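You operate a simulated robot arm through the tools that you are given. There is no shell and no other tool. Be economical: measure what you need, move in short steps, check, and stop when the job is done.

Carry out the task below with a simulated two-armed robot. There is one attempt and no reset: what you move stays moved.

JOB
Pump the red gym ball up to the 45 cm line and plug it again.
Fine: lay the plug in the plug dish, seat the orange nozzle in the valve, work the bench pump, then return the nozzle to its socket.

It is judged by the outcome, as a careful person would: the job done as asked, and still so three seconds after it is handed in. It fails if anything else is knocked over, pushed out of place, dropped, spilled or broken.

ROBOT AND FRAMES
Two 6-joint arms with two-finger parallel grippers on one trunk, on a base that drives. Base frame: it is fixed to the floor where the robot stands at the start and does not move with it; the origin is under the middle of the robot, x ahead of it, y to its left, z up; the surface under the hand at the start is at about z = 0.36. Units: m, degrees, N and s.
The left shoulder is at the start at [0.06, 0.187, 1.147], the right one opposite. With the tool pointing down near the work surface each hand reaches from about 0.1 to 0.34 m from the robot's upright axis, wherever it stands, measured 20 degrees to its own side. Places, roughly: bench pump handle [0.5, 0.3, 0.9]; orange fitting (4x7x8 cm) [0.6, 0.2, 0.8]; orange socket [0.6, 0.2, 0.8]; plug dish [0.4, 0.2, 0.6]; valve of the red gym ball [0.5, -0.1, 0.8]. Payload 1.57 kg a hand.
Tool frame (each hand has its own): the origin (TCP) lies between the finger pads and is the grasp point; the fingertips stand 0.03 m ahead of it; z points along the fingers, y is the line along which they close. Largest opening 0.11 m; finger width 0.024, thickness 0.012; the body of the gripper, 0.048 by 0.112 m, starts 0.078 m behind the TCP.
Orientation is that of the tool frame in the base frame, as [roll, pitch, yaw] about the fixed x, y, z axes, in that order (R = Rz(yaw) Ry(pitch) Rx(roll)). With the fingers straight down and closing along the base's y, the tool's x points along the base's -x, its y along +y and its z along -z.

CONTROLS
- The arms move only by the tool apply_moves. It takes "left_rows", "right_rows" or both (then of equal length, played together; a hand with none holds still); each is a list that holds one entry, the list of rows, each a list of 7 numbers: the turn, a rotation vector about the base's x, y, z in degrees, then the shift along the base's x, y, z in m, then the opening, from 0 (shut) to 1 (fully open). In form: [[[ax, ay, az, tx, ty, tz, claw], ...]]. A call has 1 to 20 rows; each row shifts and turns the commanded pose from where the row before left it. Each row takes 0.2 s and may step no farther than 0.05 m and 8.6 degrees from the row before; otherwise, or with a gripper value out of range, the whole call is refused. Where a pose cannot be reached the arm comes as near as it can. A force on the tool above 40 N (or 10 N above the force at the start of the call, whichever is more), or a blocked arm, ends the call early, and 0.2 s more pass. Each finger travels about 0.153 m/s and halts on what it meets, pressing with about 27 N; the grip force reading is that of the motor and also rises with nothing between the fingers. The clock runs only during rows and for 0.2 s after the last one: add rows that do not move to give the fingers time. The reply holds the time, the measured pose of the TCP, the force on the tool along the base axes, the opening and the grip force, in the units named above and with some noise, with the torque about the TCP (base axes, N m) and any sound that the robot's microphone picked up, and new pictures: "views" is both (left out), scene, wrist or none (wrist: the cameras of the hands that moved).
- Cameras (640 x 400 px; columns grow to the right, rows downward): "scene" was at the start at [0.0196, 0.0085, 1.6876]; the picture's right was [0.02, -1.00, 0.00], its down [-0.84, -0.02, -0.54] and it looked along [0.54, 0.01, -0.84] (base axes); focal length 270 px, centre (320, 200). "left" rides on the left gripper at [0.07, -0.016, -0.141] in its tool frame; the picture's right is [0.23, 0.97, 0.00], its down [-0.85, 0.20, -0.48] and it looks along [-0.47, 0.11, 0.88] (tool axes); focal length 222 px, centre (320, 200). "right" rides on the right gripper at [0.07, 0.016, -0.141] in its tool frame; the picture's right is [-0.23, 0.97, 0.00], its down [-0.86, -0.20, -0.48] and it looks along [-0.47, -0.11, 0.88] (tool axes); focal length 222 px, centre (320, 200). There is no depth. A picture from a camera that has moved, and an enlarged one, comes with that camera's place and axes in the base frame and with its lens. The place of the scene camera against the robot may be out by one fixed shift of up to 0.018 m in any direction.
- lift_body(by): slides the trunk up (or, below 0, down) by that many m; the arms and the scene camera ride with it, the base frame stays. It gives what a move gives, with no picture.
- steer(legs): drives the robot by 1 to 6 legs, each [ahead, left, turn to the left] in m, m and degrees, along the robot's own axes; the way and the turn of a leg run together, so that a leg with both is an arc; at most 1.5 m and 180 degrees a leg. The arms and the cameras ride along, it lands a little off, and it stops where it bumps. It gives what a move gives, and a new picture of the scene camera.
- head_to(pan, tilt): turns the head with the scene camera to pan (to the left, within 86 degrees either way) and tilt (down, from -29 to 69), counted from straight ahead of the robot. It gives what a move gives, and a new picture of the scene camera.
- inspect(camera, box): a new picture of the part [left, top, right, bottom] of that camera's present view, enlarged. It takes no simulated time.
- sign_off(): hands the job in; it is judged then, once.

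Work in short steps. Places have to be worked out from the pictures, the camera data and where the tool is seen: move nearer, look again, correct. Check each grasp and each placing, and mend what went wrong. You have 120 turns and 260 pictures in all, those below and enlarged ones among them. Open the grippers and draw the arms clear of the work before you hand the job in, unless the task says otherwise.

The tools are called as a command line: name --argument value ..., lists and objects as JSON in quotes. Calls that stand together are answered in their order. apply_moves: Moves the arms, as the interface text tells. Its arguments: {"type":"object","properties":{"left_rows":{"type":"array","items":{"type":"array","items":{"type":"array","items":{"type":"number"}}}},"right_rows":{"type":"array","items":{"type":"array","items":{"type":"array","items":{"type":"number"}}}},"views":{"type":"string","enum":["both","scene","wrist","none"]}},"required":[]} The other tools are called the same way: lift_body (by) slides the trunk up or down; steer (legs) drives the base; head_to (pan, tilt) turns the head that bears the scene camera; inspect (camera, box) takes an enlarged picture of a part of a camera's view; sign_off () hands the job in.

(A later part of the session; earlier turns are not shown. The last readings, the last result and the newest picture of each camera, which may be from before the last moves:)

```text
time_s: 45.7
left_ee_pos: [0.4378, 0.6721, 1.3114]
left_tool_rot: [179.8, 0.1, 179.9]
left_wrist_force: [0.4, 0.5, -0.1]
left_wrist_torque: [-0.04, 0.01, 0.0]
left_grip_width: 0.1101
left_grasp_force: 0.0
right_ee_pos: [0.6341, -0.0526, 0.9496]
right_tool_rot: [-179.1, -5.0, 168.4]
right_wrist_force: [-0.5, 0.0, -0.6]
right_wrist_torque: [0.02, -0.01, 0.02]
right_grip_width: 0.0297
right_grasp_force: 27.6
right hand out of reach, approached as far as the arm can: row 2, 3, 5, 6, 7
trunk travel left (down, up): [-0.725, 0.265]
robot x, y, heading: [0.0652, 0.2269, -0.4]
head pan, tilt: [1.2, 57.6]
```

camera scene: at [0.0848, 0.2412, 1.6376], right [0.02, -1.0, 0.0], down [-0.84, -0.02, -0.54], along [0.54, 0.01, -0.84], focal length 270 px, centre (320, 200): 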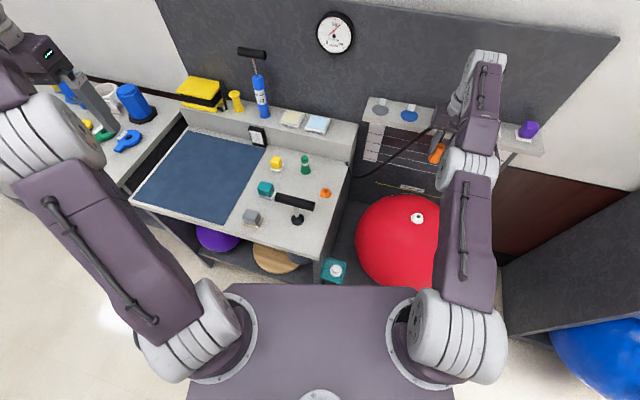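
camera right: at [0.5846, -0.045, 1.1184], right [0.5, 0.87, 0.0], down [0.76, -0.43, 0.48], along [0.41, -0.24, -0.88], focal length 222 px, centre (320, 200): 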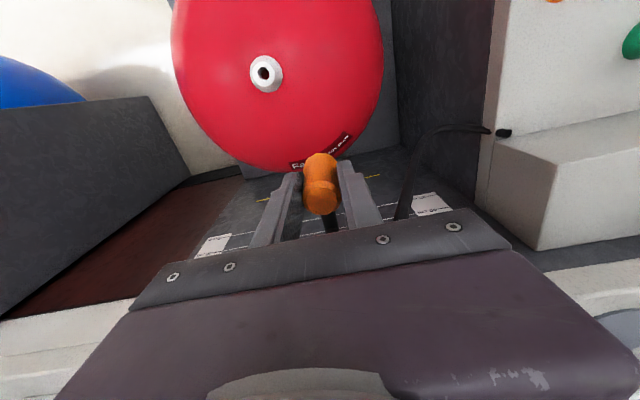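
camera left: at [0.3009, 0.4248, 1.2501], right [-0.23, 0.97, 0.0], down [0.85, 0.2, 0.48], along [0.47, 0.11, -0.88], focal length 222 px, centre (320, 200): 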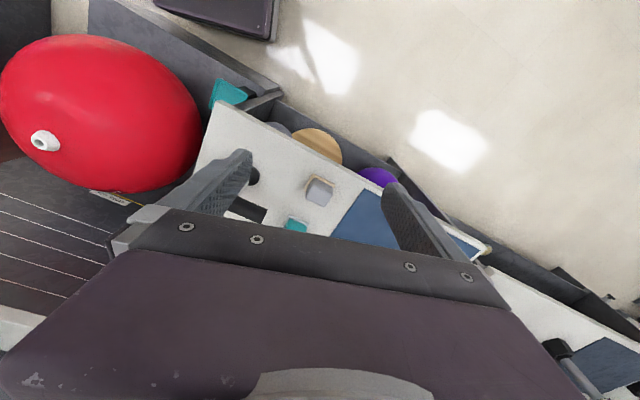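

Inward moves fail but outward/tangential ones pass, so the elbow is probably just over straight. I restore the tilt and try out-in pairs to flip it.

apply_moves --right_rows '[[[0, -5, 0, 0, 0, 0, 0.15], [0, 0, -5, 0, 0, 0, 0.15], [0, 0, 0, 0.04, 0, 0, 0.15], [0, 0, 0, -0.03, 0, 0, 0.15], [0, 0, 0, 0.04, 0, 0.0, 0.15], [0, 0, 0, -0.05, 0, -0.0, 0.15], [0, -6, 0, 0, 0, 0, 0.15], [0, -6, 0, 0, 0, 0, 0.15], [0, 0, 0, -0.03, 0, 0, 0.15], [0, 0, 0, 0, 0, 0, 0.15]]]' --views "none"

```text
time_s: 47.9
left_ee_pos: [0.4385, 0.672, 1.3106]
left_tool_rot: [179.8, 0.2, 179.8]
left_wrist_force: [0.4, -0.1, 0.3]
left_wrist_torque: [0.01, -0.03, 0.01]
left_grip_width: 0.11
left_grasp_force: 0.0
right_ee_pos: [0.7011, -0.0642, 0.95]
right_tool_rot: [176.6, 11.4, 163.1]
right_wrist_force: [-0.5, 0.1, 0.5]
right_wrist_torque: [-0.02, -0.01, 0.03]
right_grip_width: 0.0295
right_grasp_force: 27.1
right hand out of reach, approached as far as the arm can: row 1, 3, 4, 5, 6, 7, 8, 9
trunk travel left (down, up): [-0.725, 0.265]
robot x, y, heading: [0.0655, 0.2362, -0.2]
head pan, tilt: [1.2, 57.6]
```

Nothing bends it yet. I undo the tilt and look at the arm's actual shape before choosing another way.

apply_moves --right_rows '[[[0, 6, 0, 0, 0, 0, 0.15], [0, 6, 0, 0, 0, 0, 0.15], [0, 0, 0, 0, 0, 0, 0.15]]]' --views "none"

head_to --pan -35 --tilt 35

```text
time_s: 48.7
left_ee_pos: [0.4377, 0.6711, 1.312]
left_tool_rot: [179.7, 0.2, 179.8]
left_wrist_force: [0.2, -0.3, -0.8]
left_wrist_torque: [-0.03, 0.03, 0.0]
left_grip_width: 0.1099
left_grasp_force: 0.1
right_ee_pos: [0.6537, -0.0561, 0.9613]
right_tool_rot: [180.0, 0.0, 163.4]
right_wrist_force: [-0.8, -0.8, 0.5]
right_wrist_torque: [0.03, 0.01, -0.03]
right_grip_width: 0.0294
right_grasp_force: 27.2
right hand out of reach, approached as far as the arm can: row 1, 2
trunk travel left (down, up): [-0.725, 0.265]
robot x, y, heading: [0.0638, 0.2314, -0.3]
head pan, tilt: [1.2, 57.6]
```

```text
time_s: 49.7
left_ee_pos: [0.4377, 0.6723, 1.3105]
left_tool_rot: [179.8, 0.3, 179.8]
left_wrist_force: [0.5, -0.2, 0.5]
left_wrist_torque: [0.0, -0.01, 0.01]
left_grip_width: 0.1095
left_grasp_force: 0.0
right_ee_pos: [0.6547, -0.0554, 0.9599]
right_tool_rot: [180.0, 0.0, 163.4]
right_wrist_force: [0.6, 0.5, -0.4]
right_wrist_torque: [0.02, 0.0, 0.0]
right_grip_width: 0.0296
right_grasp_force: 26.8
trunk travel left (down, up): [-0.725, 0.265]
robot x, y, heading: [0.0657, 0.2315, -0.0]
head pan, tilt: [-35.0, 35.0]
camera scene: at [0.0874, 0.1895, 1.6691], right [-0.58, -0.82, 0.0], down [-0.47, 0.33, -0.82], along [0.67, -0.47, -0.57], focal length 270 px, centre (320, 200)
```

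scene: 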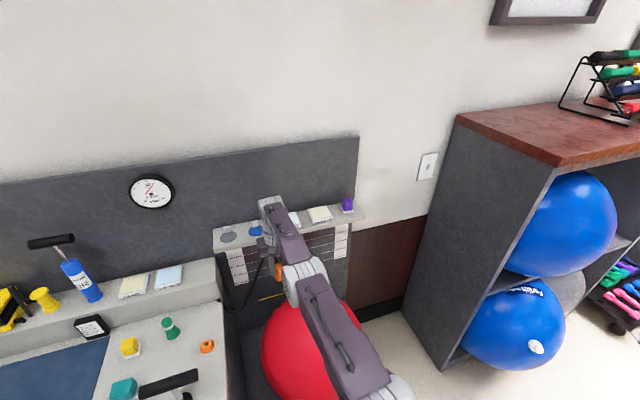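

The arm is indeed stretched straight. I try one strong inward-and-down move, which should bend the elbow in its free direction (there is clearance here).

apply_moves --right_rows '[[[0, 0, 0, -0.035, 0, -0.03, 0.15], [0, 0, 0, -0.035, 0, 0.0, 0.15], [0, 0, 0, 0, 0, 0, 0.15]]]' --views "none"

```text
time_s: 50.5
left_ee_pos: [0.4371, 0.6716, 1.3114]
left_tool_rot: [179.8, 0.2, 179.8]
left_wrist_force: [0.2, 0.1, 0.1]
left_wrist_torque: [0.0, 0.0, 0.03]
left_grip_width: 0.11
left_grasp_force: 0.1
right_ee_pos: [0.651, -0.0651, 0.9359]
right_tool_rot: [179.9, -0.1, 163.4]
right_wrist_force: [-0.1, 0.2, 0.6]
right_wrist_torque: [0.01, 0.0, 0.01]
right_grip_width: 0.0295
right_grasp_force: 26.8
right hand out of reach, approached as far as the arm can: row 1, 2
trunk travel left (down, up): [-0.725, 0.265]
robot x, y, heading: [0.0649, 0.2306, -0.5]
head pan, tilt: [-35.0, 35.0]
```

Now the opposite: inward and strongly up.

apply_moves --right_rows '[[[0, 0, 0, -0.02, 0, 0.045, 0.15], [0, 0, 0, -0.02, 0, 0.045, 0.15], [0, 0, 0, -0.035, 0, 0.03, 0.15], [0, 0, 0, -0.035, 0, 0.03, 0.15], [0, 0, 0, 0, 0, 0, 0.15]]]' --views "none"

```text
time_s: 51.7
left_ee_pos: [0.4366, 0.6719, 1.3096]
left_tool_rot: [179.9, 0.2, 179.8]
left_wrist_force: [-0.5, -1.1, 0.1]
left_wrist_torque: [-0.01, -0.02, -0.05]
left_grip_width: 0.1098
left_grasp_force: 0.0
right_ee_pos: [0.6351, -0.0778, 1.0662]
right_tool_rot: [-180.0, -0.2, 163.3]
right_wrist_force: [0.7, -0.4, 0.1]
right_wrist_torque: [0.0, 0.01, -0.02]
right_grip_width: 0.0298
right_grasp_force: 27.3
right hand out of reach, approached as far as the arm can: row 1, 2, 3, 4
trunk travel left (down, up): [-0.725, 0.265]
robot x, y, heading: [0.0663, 0.2346, -0.3]
head pan, tilt: [-35.0, 35.0]
```

Still locked. I try outward-and-down (straightening while rotating the elbow the right way), then inward.

apply_moves --right_rows '[[[0, 0, 0, 0.03, 0, -0.035, 0.15], [0, 0, 0, 0.03, 0, -0.035, 0.15], [0, 0, 0, -0.01, 0, -0.02, 0.15], [0, 0, 0, -0.02, 0, -0.01, 0.15], [0, 0, 0, -0.03, 0, 0, 0.15], [0, 0, 0, -0.03, 0, 0, 0.15], [0, 0, 0, 0, 0, 0, 0.15]]]' --views "none"

```text
time_s: 53.3
left_ee_pos: [0.4378, 0.672, 1.3112]
left_tool_rot: [179.7, 0.2, 179.8]
left_wrist_force: [-0.3, 0.5, 0.6]
left_wrist_torque: [0.03, -0.05, -0.03]
left_grip_width: 0.1101
left_grasp_force: 0.0
right_ee_pos: [0.6461, -0.0834, 0.9734]
right_tool_rot: [179.9, -0.1, 163.3]
right_wrist_force: [-0.3, 0.7, -0.4]
right_wrist_torque: [-0.03, 0.03, -0.01]
right_grip_width: 0.0297
right_grasp_force: 26.9
right hand out of reach, approached as far as the arm can: row 1, 2, 3, 4, 5, 6
trunk travel left (down, up): [-0.725, 0.265]
robot x, y, heading: [0.0663, 0.2303, 0.1]
head pan, tilt: [-35.0, 35.0]
```

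I stop fighting the arm: the base can place the hand instead. Driving back about 0.108 m and right 0.02 m carries the nozzle over the valve; then the trunk can lower it.

head_to --pan -10 --tilt 55

steer --legs '[[-0.108, -0.02, 0]]'

apply_moves --right_rows '[[[0, 0, 0, 0, 0, 0, 0.15]]]' --views "wrist"

```text
time_s: 54.2
left_ee_pos: [0.4375, 0.6714, 1.311]
left_tool_rot: [179.7, 0.3, 179.8]
left_wrist_force: [-0.1, -0.4, -0.6]
left_wrist_torque: [0.01, 0.0, 0.02]
left_grip_width: 0.11
left_grasp_force: 0.0
right_ee_pos: [0.6462, -0.0836, 0.9727]
right_tool_rot: [-180.0, -0.1, 163.4]
right_wrist_force: [0.0, 0.1, -0.5]
right_wrist_torque: [0.01, 0.03, 0.0]
right_grip_width: 0.0295
right_grasp_force: 26.9
trunk travel left (down, up): [-0.725, 0.265]
robot x, y, heading: [0.0683, 0.2311, -0.3]
head pan, tilt: [-10.0, 55.0]
camera scene: at [0.0863, 0.2271, 1.6409], right [-0.18, -0.98, 0.0], down [-0.81, 0.15, -0.57], along [0.56, -0.1, -0.82], focal length 270 px, centre (320, 200)
```

scene: 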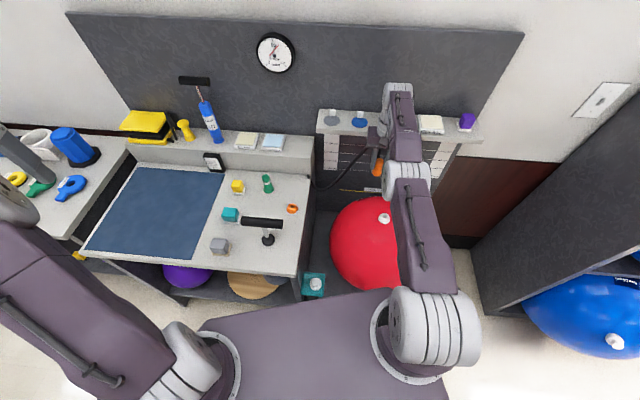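

```text
time_s: 55.4
left_ee_pos: [0.332, 0.652, 1.3103]
left_tool_rot: [179.8, 0.1, 179.7]
left_wrist_force: [-0.2, -0.4, -0.4]
left_wrist_torque: [0.0, -0.03, -0.02]
left_grip_width: 0.11
left_grasp_force: 0.0
right_ee_pos: [0.539, -0.1029, 0.9741]
right_tool_rot: [179.9, -0.1, 163.3]
right_wrist_force: [0.3, 0.3, 0.1]
right_wrist_torque: [0.0, 0.03, -0.03]
right_grip_width: 0.0295
right_grasp_force: 27.2
trunk travel left (down, up): [-0.725, 0.265]
robot x, y, heading: [-0.0435, 0.2165, -0.3]
head pan, tilt: [-10.0, 55.0]
camera scene: at [-0.0192, 0.2084, 1.6408], right [-0.18, -0.98, 0.0], down [-0.81, 0.15, -0.57], along [0.56, -0.1, -0.82], focal length 270 px, centre (320, 200)
```

scene: 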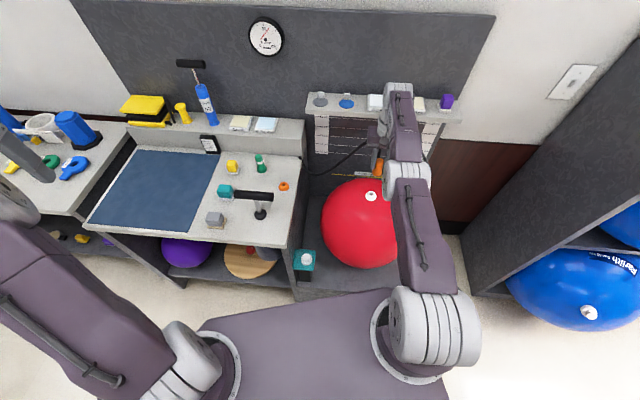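

```text
time_s: 55.8
left_ee_pos: [0.3334, 0.6522, 1.3099]
left_tool_rot: [179.8, 0.1, 179.6]
left_wrist_force: [0.3, -0.4, 0.5]
left_wrist_torque: [-0.02, 0.02, 0.0]
left_grip_width: 0.1098
left_grasp_force: 0.1
right_ee_pos: [0.5392, -0.1041, 0.9722]
right_tool_rot: [179.9, -0.2, 163.3]
right_wrist_force: [0.8, -0.1, -0.8]
right_wrist_torque: [-0.03, -0.01, 0.04]
right_grip_width: 0.0296
right_grasp_force: 27.5
trunk travel left (down, up): [-0.725, 0.265]
robot x, y, heading: [-0.0419, 0.213, -0.4]
head pan, tilt: [-10.0, 55.0]
camera right: at [0.4785, -0.067, 1.1145], right [0.5, 0.87, 0.0], down [0.76, -0.44, 0.48], along [0.41, -0.24, -0.88], focal length 222 px, centre (320, 200)
```

right: 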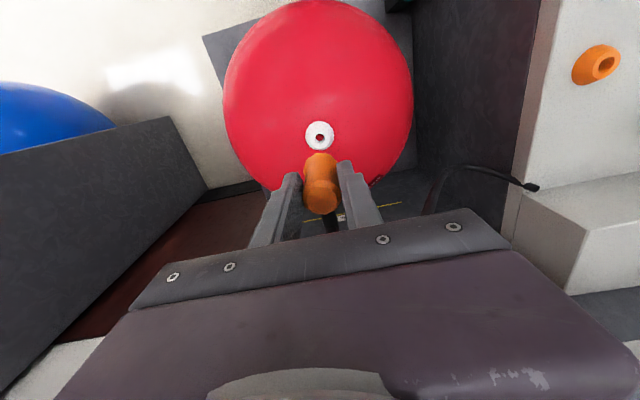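

The nozzle is right over the valve, to a few mm. I zoom to measure the hole against the tool axis.

inspect --camera "right" --box '[280, 110, 360, 220]'

inspect --camera "scene" --box '[340, 150, 420, 220]'

```text
3.64 times, centred on (320, 165) of right
camera zoom: at [0.4785, -0.067, 1.1145], right [0.5, 0.87, 0.0], down [0.76, -0.44, 0.48], along [0.41, -0.24, -0.88], focal length 808 px, centre (320, 327)
```

zoom: 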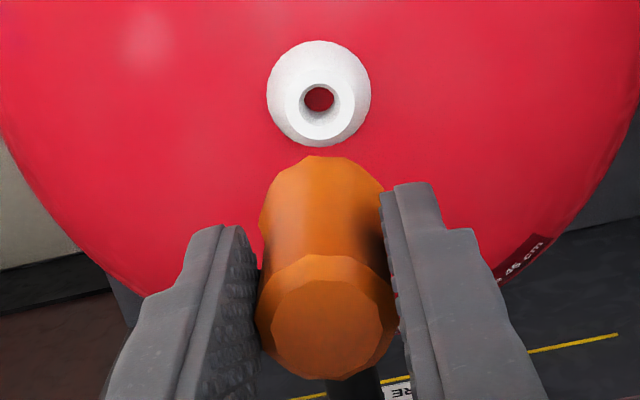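

```text
5.71 times, centred on (380, 185) of scene
camera zoom: at [-0.0181, 0.2086, 1.6408], right [-0.18, -0.98, 0.0], down [-0.81, 0.15, -0.57], along [0.56, -0.1, -0.82], focal length 1541 px, centre (-23, 286)
```

zoom: 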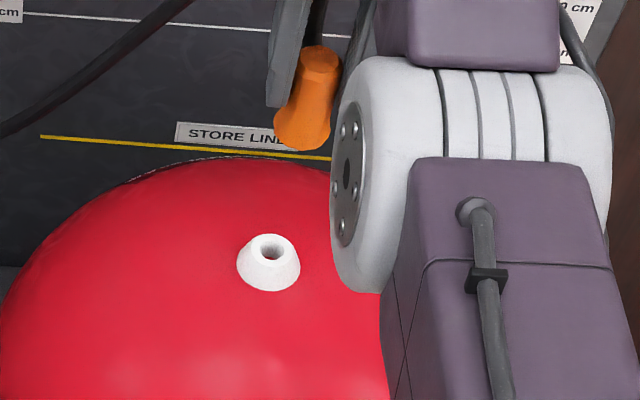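

The valve is at about [0.538,-0.102], only 2 mm off the tool axis. I correct by 2 mm and lower the trunk 8 cm, then look.

apply_moves --right_rows '[[[0, 0, 0, -0.001, 0.002, 0, 0.15], [0, 0, 0, 0, 0, 0, 0.15]]]' --views "none"

lift_body --by -0.08

inspect --camera "right" --box '[260, 90, 380, 220]'

inspect --camera "scene" --box '[340, 130, 420, 200]'

```text
time_s: 56.4
left_ee_pos: [0.3319, 0.6517, 1.3102]
left_tool_rot: [179.7, 0.2, 179.7]
left_wrist_force: [-1.6, 0.6, 0.5]
left_wrist_torque: [0.0, -0.01, 0.01]
left_grip_width: 0.1099
left_grasp_force: 0.1
right_ee_pos: [0.5393, -0.1012, 0.9737]
right_tool_rot: [-180.0, -0.1, 163.2]
right_wrist_force: [-0.1, -0.6, 0.1]
right_wrist_torque: [-0.03, -0.01, 0.01]
right_grip_width: 0.0297
right_grasp_force: 27.0
trunk travel left (down, up): [-0.725, 0.265]
robot x, y, heading: [-0.0414, 0.2155, -0.2]
head pan, tilt: [-10.0, 55.0]
```

```text
time_s: 57.5
left_ee_pos: [0.3309, 0.6517, 1.2304]
left_tool_rot: [179.8, 0.2, 179.7]
left_wrist_force: [-0.1, -0.3, 0.0]
left_wrist_torque: [-0.01, -0.02, 0.0]
left_grip_width: 0.1099
left_grasp_force: 0.1
right_ee_pos: [0.5381, -0.1013, 0.8942]
right_tool_rot: [-180.0, -0.2, 163.3]
right_wrist_force: [-0.2, 0.1, -1.0]
right_wrist_torque: [-0.01, 0.04, 0.0]
right_grip_width: 0.0294
right_grasp_force: 27.1
trunk travel left (down, up): [-0.645, 0.345]
robot x, y, heading: [-0.0417, 0.2165, -0.4]
head pan, tilt: [-10.0, 55.0]
```

```text
3.08 times, centred on (320, 155) of right
camera zoom: at [0.4772, -0.0657, 1.0355], right [0.5, 0.87, 0.0], down [0.76, -0.44, 0.48], along [0.41, -0.24, -0.88], focal length 684 px, centre (320, 338)
```

zoom: 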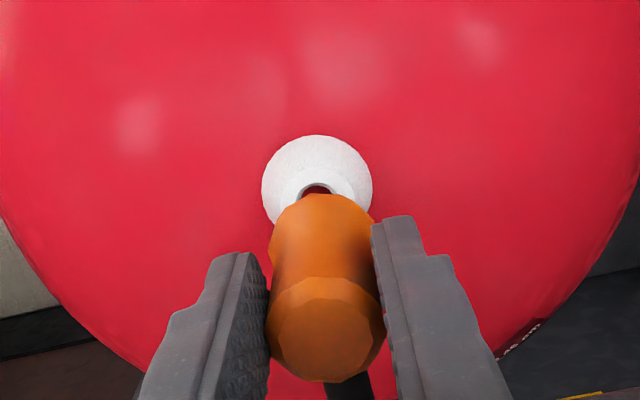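

```text
5.71 times, centred on (380, 165) of scene
camera zoom: at [-0.0205, 0.2082, 1.5609], right [-0.18, -0.98, 0.0], down [-0.81, 0.15, -0.57], along [0.56, -0.1, -0.82], focal length 1541 px, centre (-23, 400)
```

zoom: 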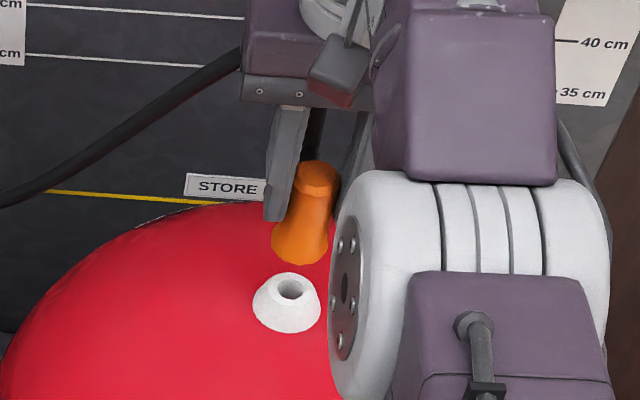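

Alignment is within 2 mm. I lower the arm in 4 mm steps, watching the force and listening for a snap.

apply_moves --right_rows '[[[0, 0, 0, -0.001, 0, -0.005, 0.15], [0, 0, 0, 0, 0, -0.005, 0.15], [0, 0, 0, 0, 0, -0.005, 0.15], [0, 0, 0, 0, 0, -0.004, 0.15], [0, 0, 0, 0, 0, 0, 0.15]]]' --views "none"

inspect --camera "scene" --box '[350, 140, 410, 200]'

inspect --camera "right" --box '[270, 100, 370, 220]'

```text
time_s: 58.8
left_ee_pos: [0.3314, 0.6514, 1.2309]
left_tool_rot: [179.8, 0.2, 179.8]
left_wrist_force: [0.6, -0.5, -0.6]
left_wrist_torque: [-0.01, 0.04, 0.02]
left_grip_width: 0.1101
left_grasp_force: 0.0
right_ee_pos: [0.5385, -0.1014, 0.8737]
right_tool_rot: [-179.9, -0.4, 163.3]
right_wrist_force: [-0.8, -0.2, -0.3]
right_wrist_torque: [0.0, -0.01, 0.01]
right_grip_width: 0.0293
right_grasp_force: 27.4
trunk travel left (down, up): [-0.645, 0.345]
robot x, y, heading: [-0.0376, 0.2129, -0.5]
head pan, tilt: [-10.0, 55.0]
```

```text
6.67 times, centred on (380, 170) of scene
camera zoom: at [-0.0204, 0.2082, 1.5609], right [-0.18, -0.98, 0.0], down [-0.81, 0.15, -0.57], along [0.56, -0.1, -0.82], focal length 1798 px, centre (-80, 400)
```

zoom: 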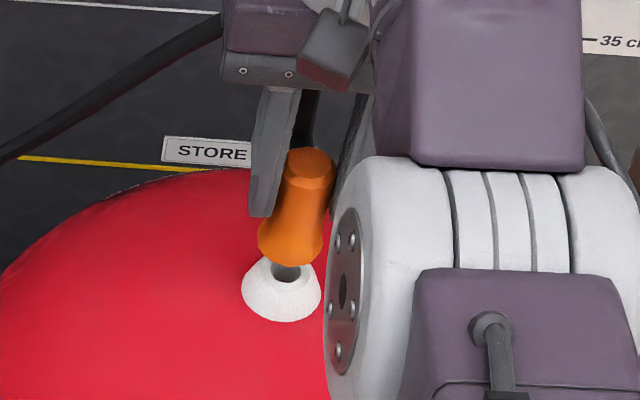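

```text
3.33 times, centred on (320, 160) of right
camera zoom: at [0.4774, -0.0658, 1.0162], right [0.5, 0.87, 0.0], down [0.76, -0.44, 0.47], along [0.41, -0.24, -0.88], focal length 740 px, centre (320, 333)
```

zoom: 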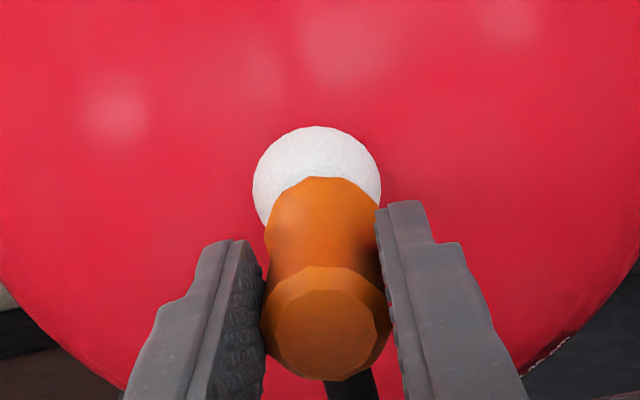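

The nozzle's grey stem is entering the valve's hole. I continue down.

apply_moves --right_rows '[[[0, 0, 0, 0, 0, -0.004, 0.15], [0, 0, 0, 0, 0, -0.004, 0.15], [0, 0, 0, 0, 0, -0.004, 0.15], [0, 0, 0, 0, 0, 0, 0.15]]]' --views "none"

inspect --camera "scene" --box '[350, 140, 410, 200]'

```text
time_s: 59.8
left_ee_pos: [0.3319, 0.6521, 1.2299]
left_tool_rot: [179.8, 0.2, 179.7]
left_wrist_force: [-1.1, -0.4, 0.5]
left_wrist_torque: [0.02, 0.01, 0.0]
left_grip_width: 0.1098
left_grasp_force: 0.0
right_ee_pos: [0.5383, -0.1028, 0.864]
right_tool_rot: [179.9, -0.5, 163.3]
right_wrist_force: [0.1, 0.3, 0.2]
right_wrist_torque: [-0.04, 0.01, -0.01]
right_grip_width: 0.0294
right_grasp_force: 26.4
trunk travel left (down, up): [-0.645, 0.345]
robot x, y, heading: [-0.0404, 0.2118, -0.4]
head pan, tilt: [-10.0, 55.0]
```

```text
6.67 times, centred on (380, 170) of scene
camera zoom: at [-0.0204, 0.2082, 1.5609], right [-0.18, -0.98, 0.0], down [-0.81, 0.15, -0.57], along [0.56, -0.1, -0.82], focal length 1798 px, centre (-80, 400)
```

zoom: 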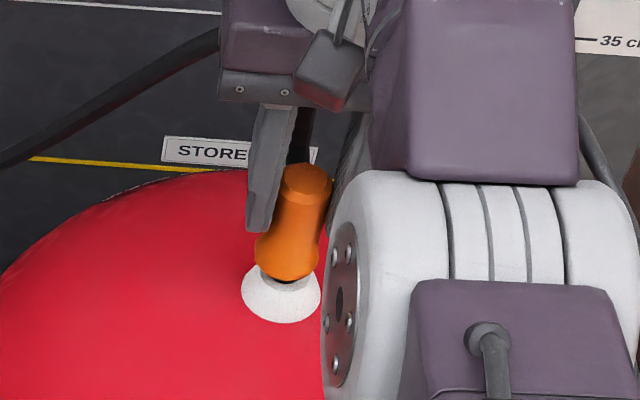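

No resistance yet and nearly seated. Down a little more.

apply_moves --right_rows '[[[0, 0, 0, 0, 0, -0.003, 0.15], [0, 0, 0, 0, 0, -0.003, 0.15], [0, 0, 0, 0, 0, -0.002, 0.15], [0, 0, 0, 0, 0, 0, 0.15]]]' --views "none"

inspect --camera "scene" --box '[350, 140, 410, 200]'

```text
time_s: 60.8
left_ee_pos: [0.3318, 0.6525, 1.2306]
left_tool_rot: [179.8, 0.3, 179.6]
left_wrist_force: [1.1, -0.1, -0.7]
left_wrist_torque: [0.02, -0.02, 0.0]
left_grip_width: 0.1101
left_grasp_force: 0.1
right_ee_pos: [0.5372, -0.1028, 0.8551]
right_tool_rot: [-180.0, -0.3, 163.3]
right_wrist_force: [-0.9, -0.4, -1.4]
right_wrist_torque: [0.01, 0.0, -0.01]
right_grip_width: 0.0294
right_grasp_force: 26.7
trunk travel left (down, up): [-0.645, 0.345]
robot x, y, heading: [-0.0425, 0.2142, -0.1]
head pan, tilt: [-10.0, 55.0]
```

```text
6.67 times, centred on (380, 170) of scene
camera zoom: at [-0.0204, 0.2082, 1.5609], right [-0.18, -0.98, 0.0], down [-0.81, 0.15, -0.57], along [0.56, -0.1, -0.82], focal length 1798 px, centre (-80, 400)
```

zoom: 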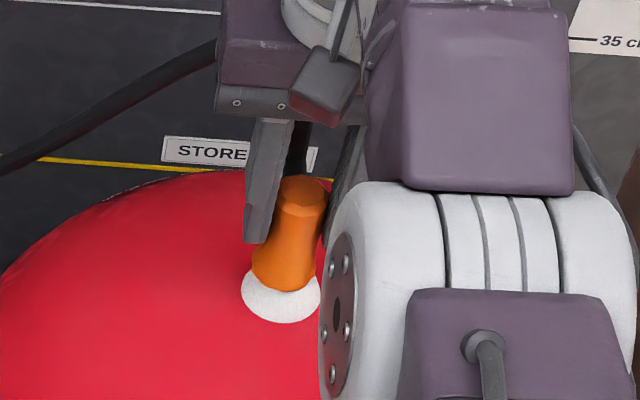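

Nozzle bottom is about at the cone. I keep pressing down in small steps until contact or a click.

apply_moves --right_rows '[[[0, 0, 0, 0, 0, -0.003, 0.15], [0, 0, 0, 0, 0, -0.003, 0.15], [0, 0, 0, 0, 0, -0.002, 0.15], [0, 0, 0, 0, 0, 0, 0.15]]]' --views "none"

inspect --camera "scene" --box '[350, 140, 410, 200]'

```text
time_s: 61.8
left_ee_pos: [0.3287, 0.6536, 1.2301]
left_tool_rot: [179.9, 0.2, 179.7]
left_wrist_force: [-0.3, -1.5, 0.1]
left_wrist_torque: [-0.02, 0.0, 0.0]
left_grip_width: 0.1101
left_grasp_force: 0.0
right_ee_pos: [0.5383, -0.1031, 0.8499]
right_tool_rot: [180.0, 0.1, 163.3]
right_wrist_force: [3.5, -1.6, 19.0]
right_wrist_torque: [-0.27, -0.13, 0.04]
right_grip_width: 0.0295
right_grasp_force: 27.0
trunk travel left (down, up): [-0.645, 0.345]
robot x, y, heading: [-0.0418, 0.2119, -0.2]
head pan, tilt: [-10.0, 55.0]
```

```text
6.67 times, centred on (380, 170) of scene
camera zoom: at [-0.0228, 0.2099, 1.5611], right [-0.18, -0.98, 0.0], down [-0.8, 0.15, -0.57], along [0.57, -0.1, -0.82], focal length 1798 px, centre (-80, 400)
```

zoom: 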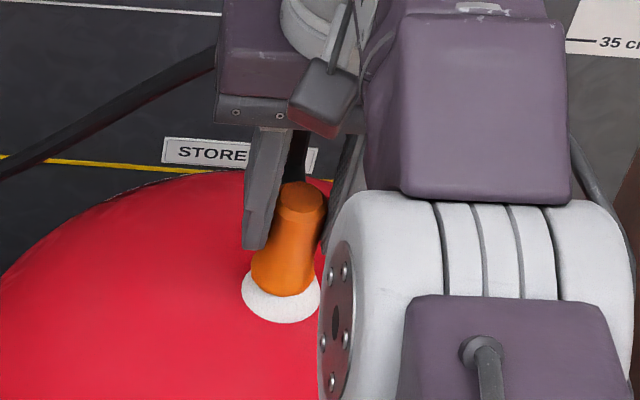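

Contact with 19 N and no click yet. I press a few millimetres more.

apply_moves --right_rows '[[[0, 0, 0, 0, 0, -0.002, 0.15], [0, 0, 0, 0, 0, -0.002, 0.15], [0, 0, 0, 0, 0, 0, 0.15]]]' --views "none"

inspect --camera "scene" --box '[350, 140, 410, 200]'

```text
time_s: 62.5
left_ee_pos: [0.3283, 0.6544, 1.2306]
left_tool_rot: [179.8, 0.3, 179.7]
left_wrist_force: [0.3, -0.1, 0.5]
left_wrist_torque: [-0.01, -0.02, 0.0]
left_grip_width: 0.11
left_grasp_force: 0.1
right_ee_pos: [0.5378, -0.1031, 0.8472]
right_tool_rot: [-179.9, 0.1, 163.4]
right_wrist_force: [6.9, -1.4, 29.7]
right_wrist_torque: [-0.47, -0.29, 0.13]
right_grip_width: 0.0291
right_grasp_force: 27.3
trunk travel left (down, up): [-0.645, 0.345]
robot x, y, heading: [-0.0415, 0.218, -0.4]
head pan, tilt: [-10.0, 55.0]
```

```text
6.67 times, centred on (380, 170) of scene
camera zoom: at [-0.0242, 0.211, 1.5611], right [-0.18, -0.98, 0.0], down [-0.8, 0.15, -0.58], along [0.57, -0.1, -0.82], focal length 1798 px, centre (-80, 400)
```

zoom: 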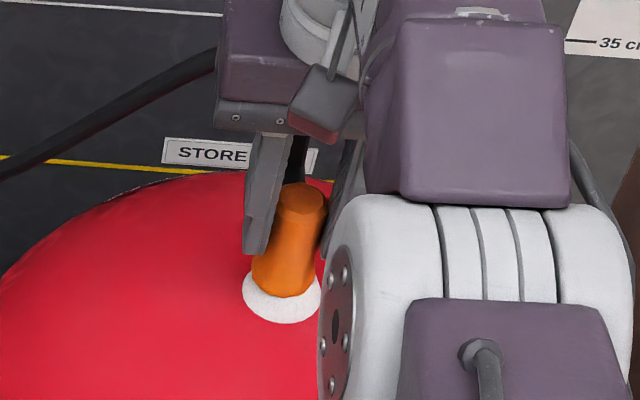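

30 N and still no click; it may already be in. I test by relieving the push and pulling up slightly to see whether it holds.

apply_moves --right_rows '[[[0, 0, 0, 0.001, 0, 0.003, 0.15], [0, 0, 0, 0, 0, 0.003, 0.15], [0, 0, 0, 0, 0, 0.002, 0.15], [0, 0, 0, 0, 0, 0, 0.15]]]' --views "none"

inspect --camera "scene" --box '[350, 140, 410, 200]'

inspect --camera "right" --box '[270, 100, 370, 220]'

```text
time_s: 63.5
left_ee_pos: [0.3321, 0.6526, 1.231]
left_tool_rot: [179.8, 0.2, 179.7]
left_wrist_force: [0.1, 1.2, -0.4]
left_wrist_torque: [-0.03, 0.01, -0.01]
left_grip_width: 0.1101
left_grasp_force: 0.0
right_ee_pos: [0.5389, -0.1016, 0.8503]
right_tool_rot: [-180.0, -0.3, 163.3]
right_wrist_force: [0.5, 0.2, 0.0]
right_wrist_torque: [0.03, 0.0, 0.0]
right_grip_width: 0.0295
right_grasp_force: 27.4
trunk travel left (down, up): [-0.645, 0.345]
robot x, y, heading: [-0.0409, 0.2161, -0.3]
head pan, tilt: [-10.0, 55.0]
```

```text
6.67 times, centred on (380, 170) of scene
camera zoom: at [-0.0206, 0.2084, 1.5608], right [-0.18, -0.98, 0.0], down [-0.81, 0.15, -0.57], along [0.56, -0.1, -0.82], focal length 1798 px, centre (-80, 400)
```

zoom: 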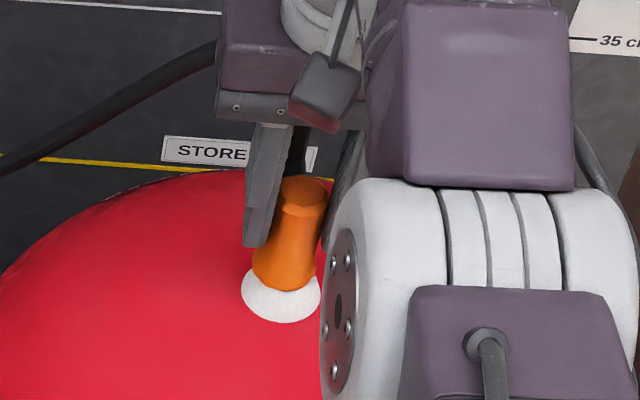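

```text
3.33 times, centred on (320, 160) of right
camera zoom: at [0.4773, -0.0662, 0.9918], right [0.5, 0.87, 0.0], down [0.76, -0.44, 0.47], along [0.41, -0.24, -0.88], focal length 740 px, centre (320, 333)
```

zoom: 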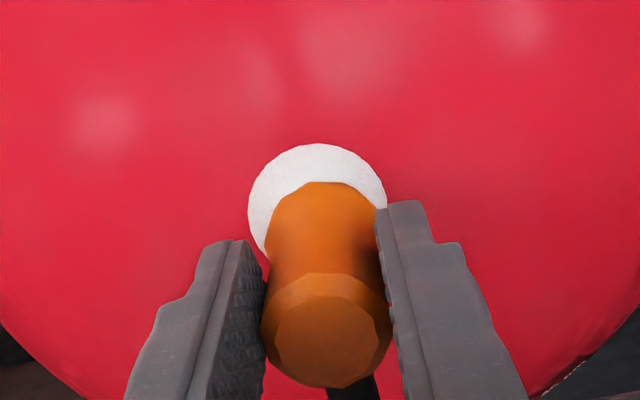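

Comparing with its seated look on the socket, the skirt must go about 8 mm lower; triangulating with the cone base at z≈0.768 puts the valve at [0.543,-0.105], which matches the +x side force. I raise a little, shift by [+0.0045,-0.004] and try again.

apply_moves --right_rows '[[[0, 0, 0, 0, 0, 0.004, 0.15], [0, 0, 0, 0.0045, -0.004, 0.0, 0.15], [0, 0, 0, 0, 0, 0, 0.15]]]' --views "none"

inspect --camera "right" --box '[270, 100, 370, 220]'

```text
time_s: 64.3
left_ee_pos: [0.3324, 0.6507, 1.2314]
left_tool_rot: [179.7, 0.2, 179.7]
left_wrist_force: [0.0, 0.2, 0.5]
left_wrist_torque: [-0.03, 0.02, 0.0]
left_grip_width: 0.1102
left_grasp_force: 0.1
right_ee_pos: [0.5396, -0.1037, 0.8554]
right_tool_rot: [179.9, -0.2, 163.3]
right_wrist_force: [0.5, -0.6, 0.1]
right_wrist_torque: [0.03, 0.04, 0.02]
right_grip_width: 0.0296
right_grasp_force: 27.2
right hand out of reach, approached as far as the arm can: row 2
trunk travel left (down, up): [-0.645, 0.345]
robot x, y, heading: [-0.0433, 0.2131, -0.2]
head pan, tilt: [-10.0, 55.0]
```

```text
3.33 times, centred on (320, 160) of right
camera zoom: at [0.4782, -0.0685, 0.9967], right [0.5, 0.87, 0.0], down [0.76, -0.44, 0.48], along [0.41, -0.24, -0.88], focal length 740 px, centre (320, 333)
```

zoom: 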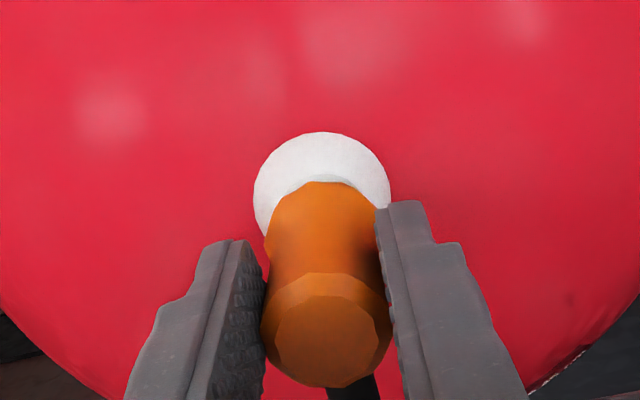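

The arm can't extend further, so I lift clear of the hole and let the base take the last 4 mm forward.

apply_moves --right_rows '[[[0, 0, 0, 0, -0.0015, 0.012, 0.15], [0, 0, 0, 0, 0, 0.012, 0.15], [0, 0, 0, 0, 0, 0, 0.15]]]' --views "none"

steer --legs '[[0.006, 0, 0]]'

apply_moves --right_rows '[[[0, 0, 0, 0, 0, 0, 0.15]]]' --views "wrist"

inspect --camera "right" --box '[270, 100, 370, 220]'

```text
time_s: 65.2
left_ee_pos: [0.3321, 0.6525, 1.2304]
left_tool_rot: [179.7, 0.2, 179.7]
left_wrist_force: [1.0, -0.2, 0.8]
left_wrist_torque: [0.01, 0.01, 0.02]
left_grip_width: 0.11
left_grasp_force: 0.1
right_ee_pos: [0.5392, -0.1073, 0.8793]
right_tool_rot: [180.0, -0.2, 163.3]
right_wrist_force: [0.1, -0.5, -0.8]
right_wrist_torque: [-0.04, 0.04, 0.02]
right_grip_width: 0.0294
right_grasp_force: 27.0
trunk travel left (down, up): [-0.645, 0.345]
robot x, y, heading: [-0.0426, 0.216, -0.3]
head pan, tilt: [-10.0, 55.0]
```

```text
time_s: 65.9
left_ee_pos: [0.3357, 0.6517, 1.2322]
left_tool_rot: [179.8, 0.3, 179.7]
left_wrist_force: [0.5, 0.3, 0.0]
left_wrist_torque: [-0.01, -0.04, 0.01]
left_grip_width: 0.11
left_grasp_force: 0.2
right_ee_pos: [0.5448, -0.1077, 0.8808]
right_tool_rot: [-180.0, -0.1, 163.2]
right_wrist_force: [-0.3, 0.4, -0.5]
right_wrist_torque: [0.04, 0.0, -0.01]
right_grip_width: 0.0296
right_grasp_force: 27.3
trunk travel left (down, up): [-0.645, 0.345]
robot x, y, heading: [-0.0322, 0.2175, -0.4]
head pan, tilt: [-10.0, 55.0]
camera scene: at [-0.0161, 0.2082, 1.5609], right [-0.18, -0.98, 0.0], down [-0.81, 0.15, -0.57], along [0.56, -0.1, -0.82], focal length 270 px, centre (320, 200)
```

scene: 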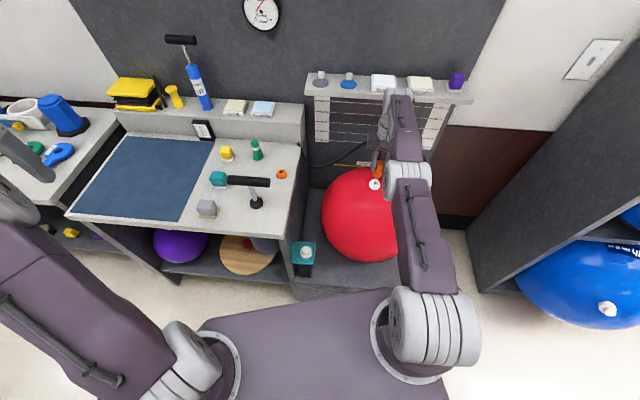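

```text
time_s: 66.3
left_ee_pos: [0.3359, 0.6515, 1.2297]
left_tool_rot: [179.8, 0.1, 179.8]
left_wrist_force: [0.2, 0.1, 0.0]
left_wrist_torque: [0.02, 0.01, 0.02]
left_grip_width: 0.1097
left_grasp_force: 0.1
right_ee_pos: [0.5445, -0.1074, 0.8803]
right_tool_rot: [180.0, -0.2, 163.2]
right_wrist_force: [0.1, 0.1, -0.2]
right_wrist_torque: [0.04, 0.0, 0.02]
right_grip_width: 0.0294
right_grasp_force: 26.9
trunk travel left (down, up): [-0.645, 0.345]
robot x, y, heading: [-0.0356, 0.2147, -0.5]
head pan, tilt: [-10.0, 55.0]
camera right: at [0.4834, -0.0707, 1.0216], right [0.5, 0.87, 0.0], down [0.76, -0.44, 0.48], along [0.41, -0.24, -0.88], focal length 222 px, centre (320, 200)
```

right: 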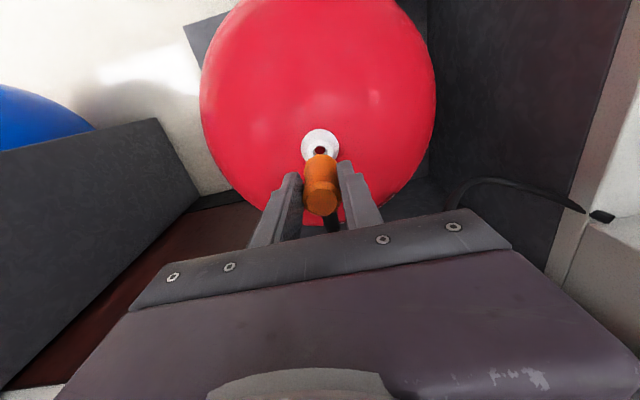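

```text
3.33 times, centred on (320, 160) of right
camera zoom: at [0.4834, -0.0707, 1.0216], right [0.5, 0.87, 0.0], down [0.76, -0.44, 0.48], along [0.41, -0.24, -0.88], focal length 740 px, centre (320, 333)
```

zoom: 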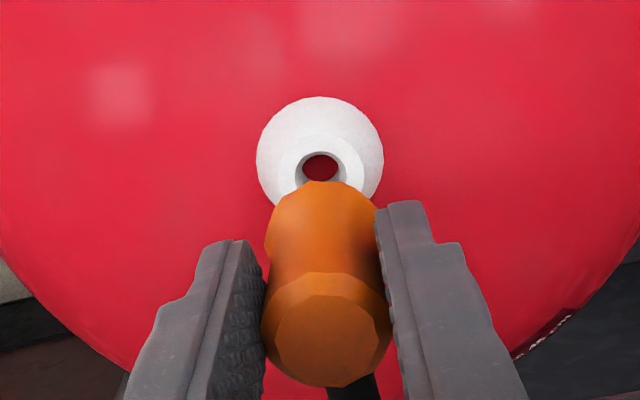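

Comparing silhouettes more carefully, the earlier position was nearly right: target TCP is about [0.5395,-0.104]. I try shifting there with the arm.

apply_moves --right_rows '[[[0, 0, 0, -0.0025, 0.0017, 0, 0.15], [0, 0, 0, -0.0025, 0.0017, 0, 0.15], [0, 0, 0, 0, 0, 0, 0.15]]]' --views "none"

inspect --camera "right" --box '[270, 100, 370, 220]'

```text
time_s: 67.1
left_ee_pos: [0.3373, 0.6524, 1.2313]
left_tool_rot: [179.8, 0.2, 179.7]
left_wrist_force: [-0.1, 0.7, 0.8]
left_wrist_torque: [-0.01, 0.02, -0.05]
left_grip_width: 0.1101
left_grasp_force: 0.1
right_ee_pos: [0.5441, -0.1055, 0.8804]
right_tool_rot: [-179.9, -0.4, 163.4]
right_wrist_force: [-0.4, -0.8, -0.6]
right_wrist_torque: [0.0, 0.0, -0.03]
right_grip_width: 0.0295
right_grasp_force: 27.0
right hand out of reach, approached as far as the arm can: row 2
trunk travel left (down, up): [-0.645, 0.345]
robot x, y, heading: [-0.0333, 0.2132, -0.1]
head pan, tilt: [-10.0, 55.0]
```

```text
3.33 times, centred on (320, 160) of right
camera zoom: at [0.4824, -0.0694, 1.0223], right [0.5, 0.87, 0.0], down [0.77, -0.44, 0.47], along [0.41, -0.24, -0.88], focal length 740 px, centre (320, 333)
```

zoom: 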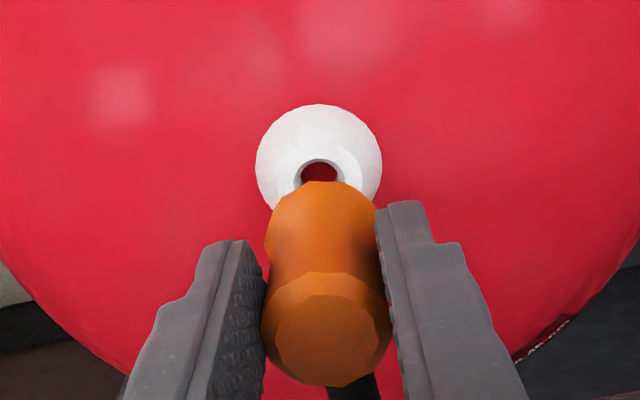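

The arm moved only sideways. The base takes the remaining -4.5 mm, then I lower again.

steer --legs '[[-0.0045, 0, 0]]'

apply_moves --right_rows '[[[0, 0, 0, 0, 0, -0.007, 0.15], [0, 0, 0, 0, 0, -0.007, 0.15], [0, 0, 0, 0, 0, 0, 0.15]]]' --views "none"

inspect --camera "scene" --box '[350, 150, 400, 200]'

inspect --camera "right" --box '[270, 100, 370, 220]'

```text
time_s: 67.8
left_ee_pos: [0.3345, 0.6519, 1.2308]
left_tool_rot: [179.8, 0.1, 179.7]
left_wrist_force: [0.2, -0.2, -0.1]
left_wrist_torque: [-0.02, 0.03, -0.05]
left_grip_width: 0.1099
left_grasp_force: 0.1
right_ee_pos: [0.5401, -0.1061, 0.8792]
right_tool_rot: [-180.0, -0.5, 163.3]
right_wrist_force: [1.6, 0.4, -0.6]
right_wrist_torque: [-0.01, 0.01, 0.01]
right_grip_width: 0.0295
right_grasp_force: 27.0
trunk travel left (down, up): [-0.645, 0.345]
robot x, y, heading: [-0.0386, 0.2107, -0.5]
head pan, tilt: [-10.0, 55.0]
camera scene: at [-0.0174, 0.2082, 1.5608], right [-0.18, -0.98, 0.0], down [-0.81, 0.15, -0.57], along [0.56, -0.1, -0.82], focal length 270 px, centre (320, 200)
```

scene: 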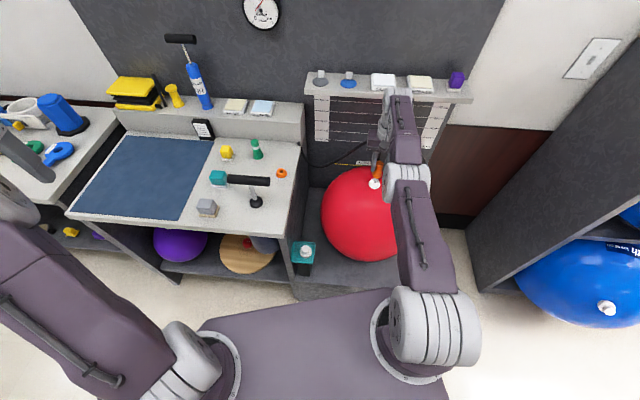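

```text
time_s: 68.6
left_ee_pos: [0.3334, 0.6515, 1.23]
left_tool_rot: [179.9, 0.2, 179.8]
left_wrist_force: [0.3, -0.4, 0.6]
left_wrist_torque: [-0.02, 0.03, -0.02]
left_grip_width: 0.11
left_grasp_force: 0.0
right_ee_pos: [0.5382, -0.1067, 0.8668]
right_tool_rot: [179.9, -0.4, 163.3]
right_wrist_force: [0.3, 0.4, -0.1]
right_wrist_torque: [-0.04, 0.07, 0.0]
right_grip_width: 0.0297
right_grasp_force: 26.9
trunk travel left (down, up): [-0.645, 0.345]
robot x, y, heading: [-0.0389, 0.2107, -0.3]
head pan, tilt: [-10.0, 55.0]
```

```text
8.00 times, centred on (375, 175) of scene
camera zoom: at [-0.0192, 0.2082, 1.5609], right [-0.18, -0.98, 0.0], down [-0.81, 0.15, -0.57], along [0.56, -0.1, -0.82], focal length 2158 px, centre (-120, 400)
```

zoom: 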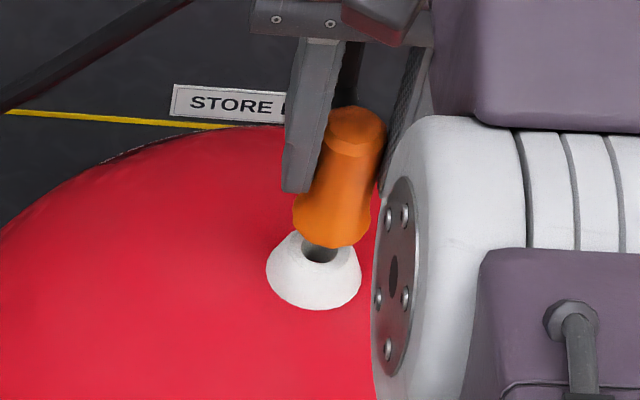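

```text
3.33 times, centred on (320, 160) of right
camera zoom: at [0.4777, -0.07, 1.009], right [0.5, 0.87, 0.0], down [0.76, -0.44, 0.47], along [0.41, -0.24, -0.88], focal length 740 px, centre (320, 333)
```

zoom: 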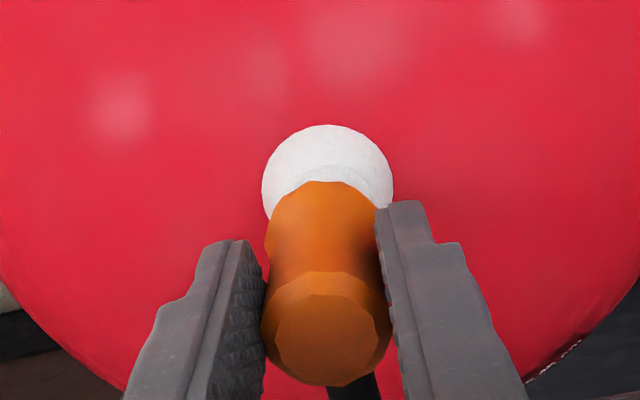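

The stem is 2.5 mm too far right of the hole (both views agree). I shift +y 2.5 mm and go down to contact.

apply_moves --right_rows '[[[0, 0, 0, 0.0, 0.0025, 0, 0.15], [0, 0, 0, 0, 0, -0.006, 0.15], [0, 0, 0, 0, 0, -0.006, 0.15], [0, 0, 0, 0, 0, -0.004, 0.15], [0, 0, 0, 0, 0, 0, 0.15]]]' --views "none"

inspect --camera "scene" --box '[350, 150, 400, 200]'

inspect --camera "right" --box '[270, 100, 370, 220]'

```text
time_s: 69.8
left_ee_pos: [0.3332, 0.6509, 1.231]
left_tool_rot: [179.7, 0.2, 179.7]
left_wrist_force: [-0.9, 0.1, -0.1]
left_wrist_torque: [-0.02, 0.04, 0.0]
left_grip_width: 0.1101
left_grasp_force: 0.1
right_ee_pos: [0.5385, -0.1062, 0.8491]
right_tool_rot: [180.0, -0.4, 163.4]
right_wrist_force: [-1.1, 0.1, -0.3]
right_wrist_torque: [-0.02, 0.02, 0.02]
right_grip_width: 0.0297
right_grasp_force: 26.8
trunk travel left (down, up): [-0.645, 0.345]
robot x, y, heading: [-0.0383, 0.2124, -0.4]
head pan, tilt: [-10.0, 55.0]
```

```text
8.00 times, centred on (375, 175) of scene
camera zoom: at [-0.0188, 0.2082, 1.5609], right [-0.18, -0.98, 0.0], down [-0.81, 0.15, -0.57], along [0.56, -0.1, -0.82], focal length 2158 px, centre (-120, 400)
```

zoom: 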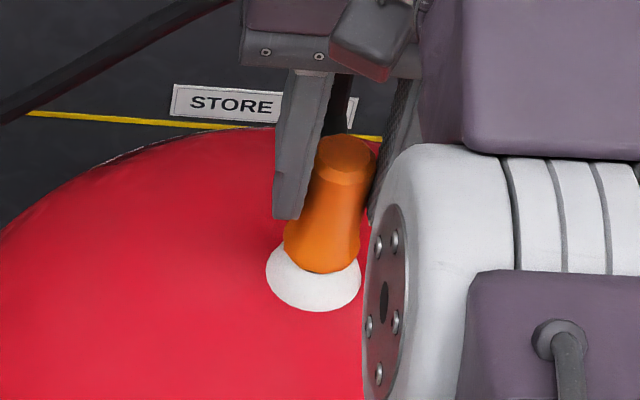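

```text
3.33 times, centred on (320, 160) of right
camera zoom: at [0.4776, -0.0684, 0.9917], right [0.5, 0.87, 0.0], down [0.77, -0.44, 0.47], along [0.41, -0.24, -0.88], focal length 740 px, centre (320, 333)
```

zoom: 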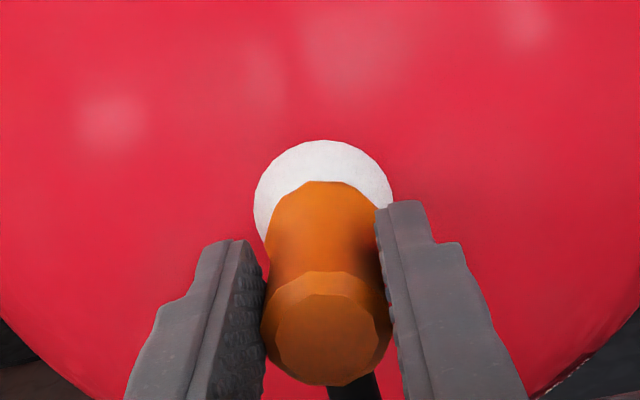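

No resistance at 0.849 and aligned to about 1 mm. Continue down.

apply_moves --right_rows '[[[0, 0, 0, 0.0, 0.0012, -0.002, 0.15], [0, 0, 0, 0, 0, -0.003, 0.15], [0, 0, 0, 0, 0, -0.003, 0.15], [0, 0, 0, 0, 0, 0, 0.15]]]' --views "none"

inspect --camera "scene" --box '[350, 150, 400, 200]'

```text
time_s: 70.8
left_ee_pos: [0.3294, 0.653, 1.2317]
left_tool_rot: [179.8, 0.4, 179.7]
left_wrist_force: [-0.5, -0.2, 1.1]
left_wrist_torque: [0.01, -0.03, -0.03]
left_grip_width: 0.1102
left_grasp_force: 0.1
right_ee_pos: [0.5393, -0.1036, 0.8461]
right_tool_rot: [179.9, 0.1, 163.2]
right_wrist_force: [0.9, -5.1, 24.8]
right_wrist_torque: [-0.58, 0.03, 0.03]
right_grip_width: 0.0295
right_grasp_force: 27.0
trunk travel left (down, up): [-0.645, 0.345]
robot x, y, heading: [-0.0446, 0.2146, -0.5]
head pan, tilt: [-10.0, 55.0]
```

```text
8.00 times, centred on (375, 175) of scene
camera zoom: at [-0.023, 0.2098, 1.5613], right [-0.18, -0.98, 0.0], down [-0.8, 0.15, -0.58], along [0.57, -0.1, -0.82], focal length 2158 px, centre (-120, 400)
```

zoom: 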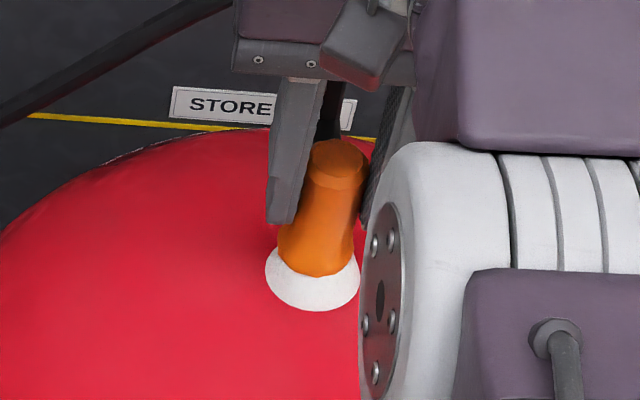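

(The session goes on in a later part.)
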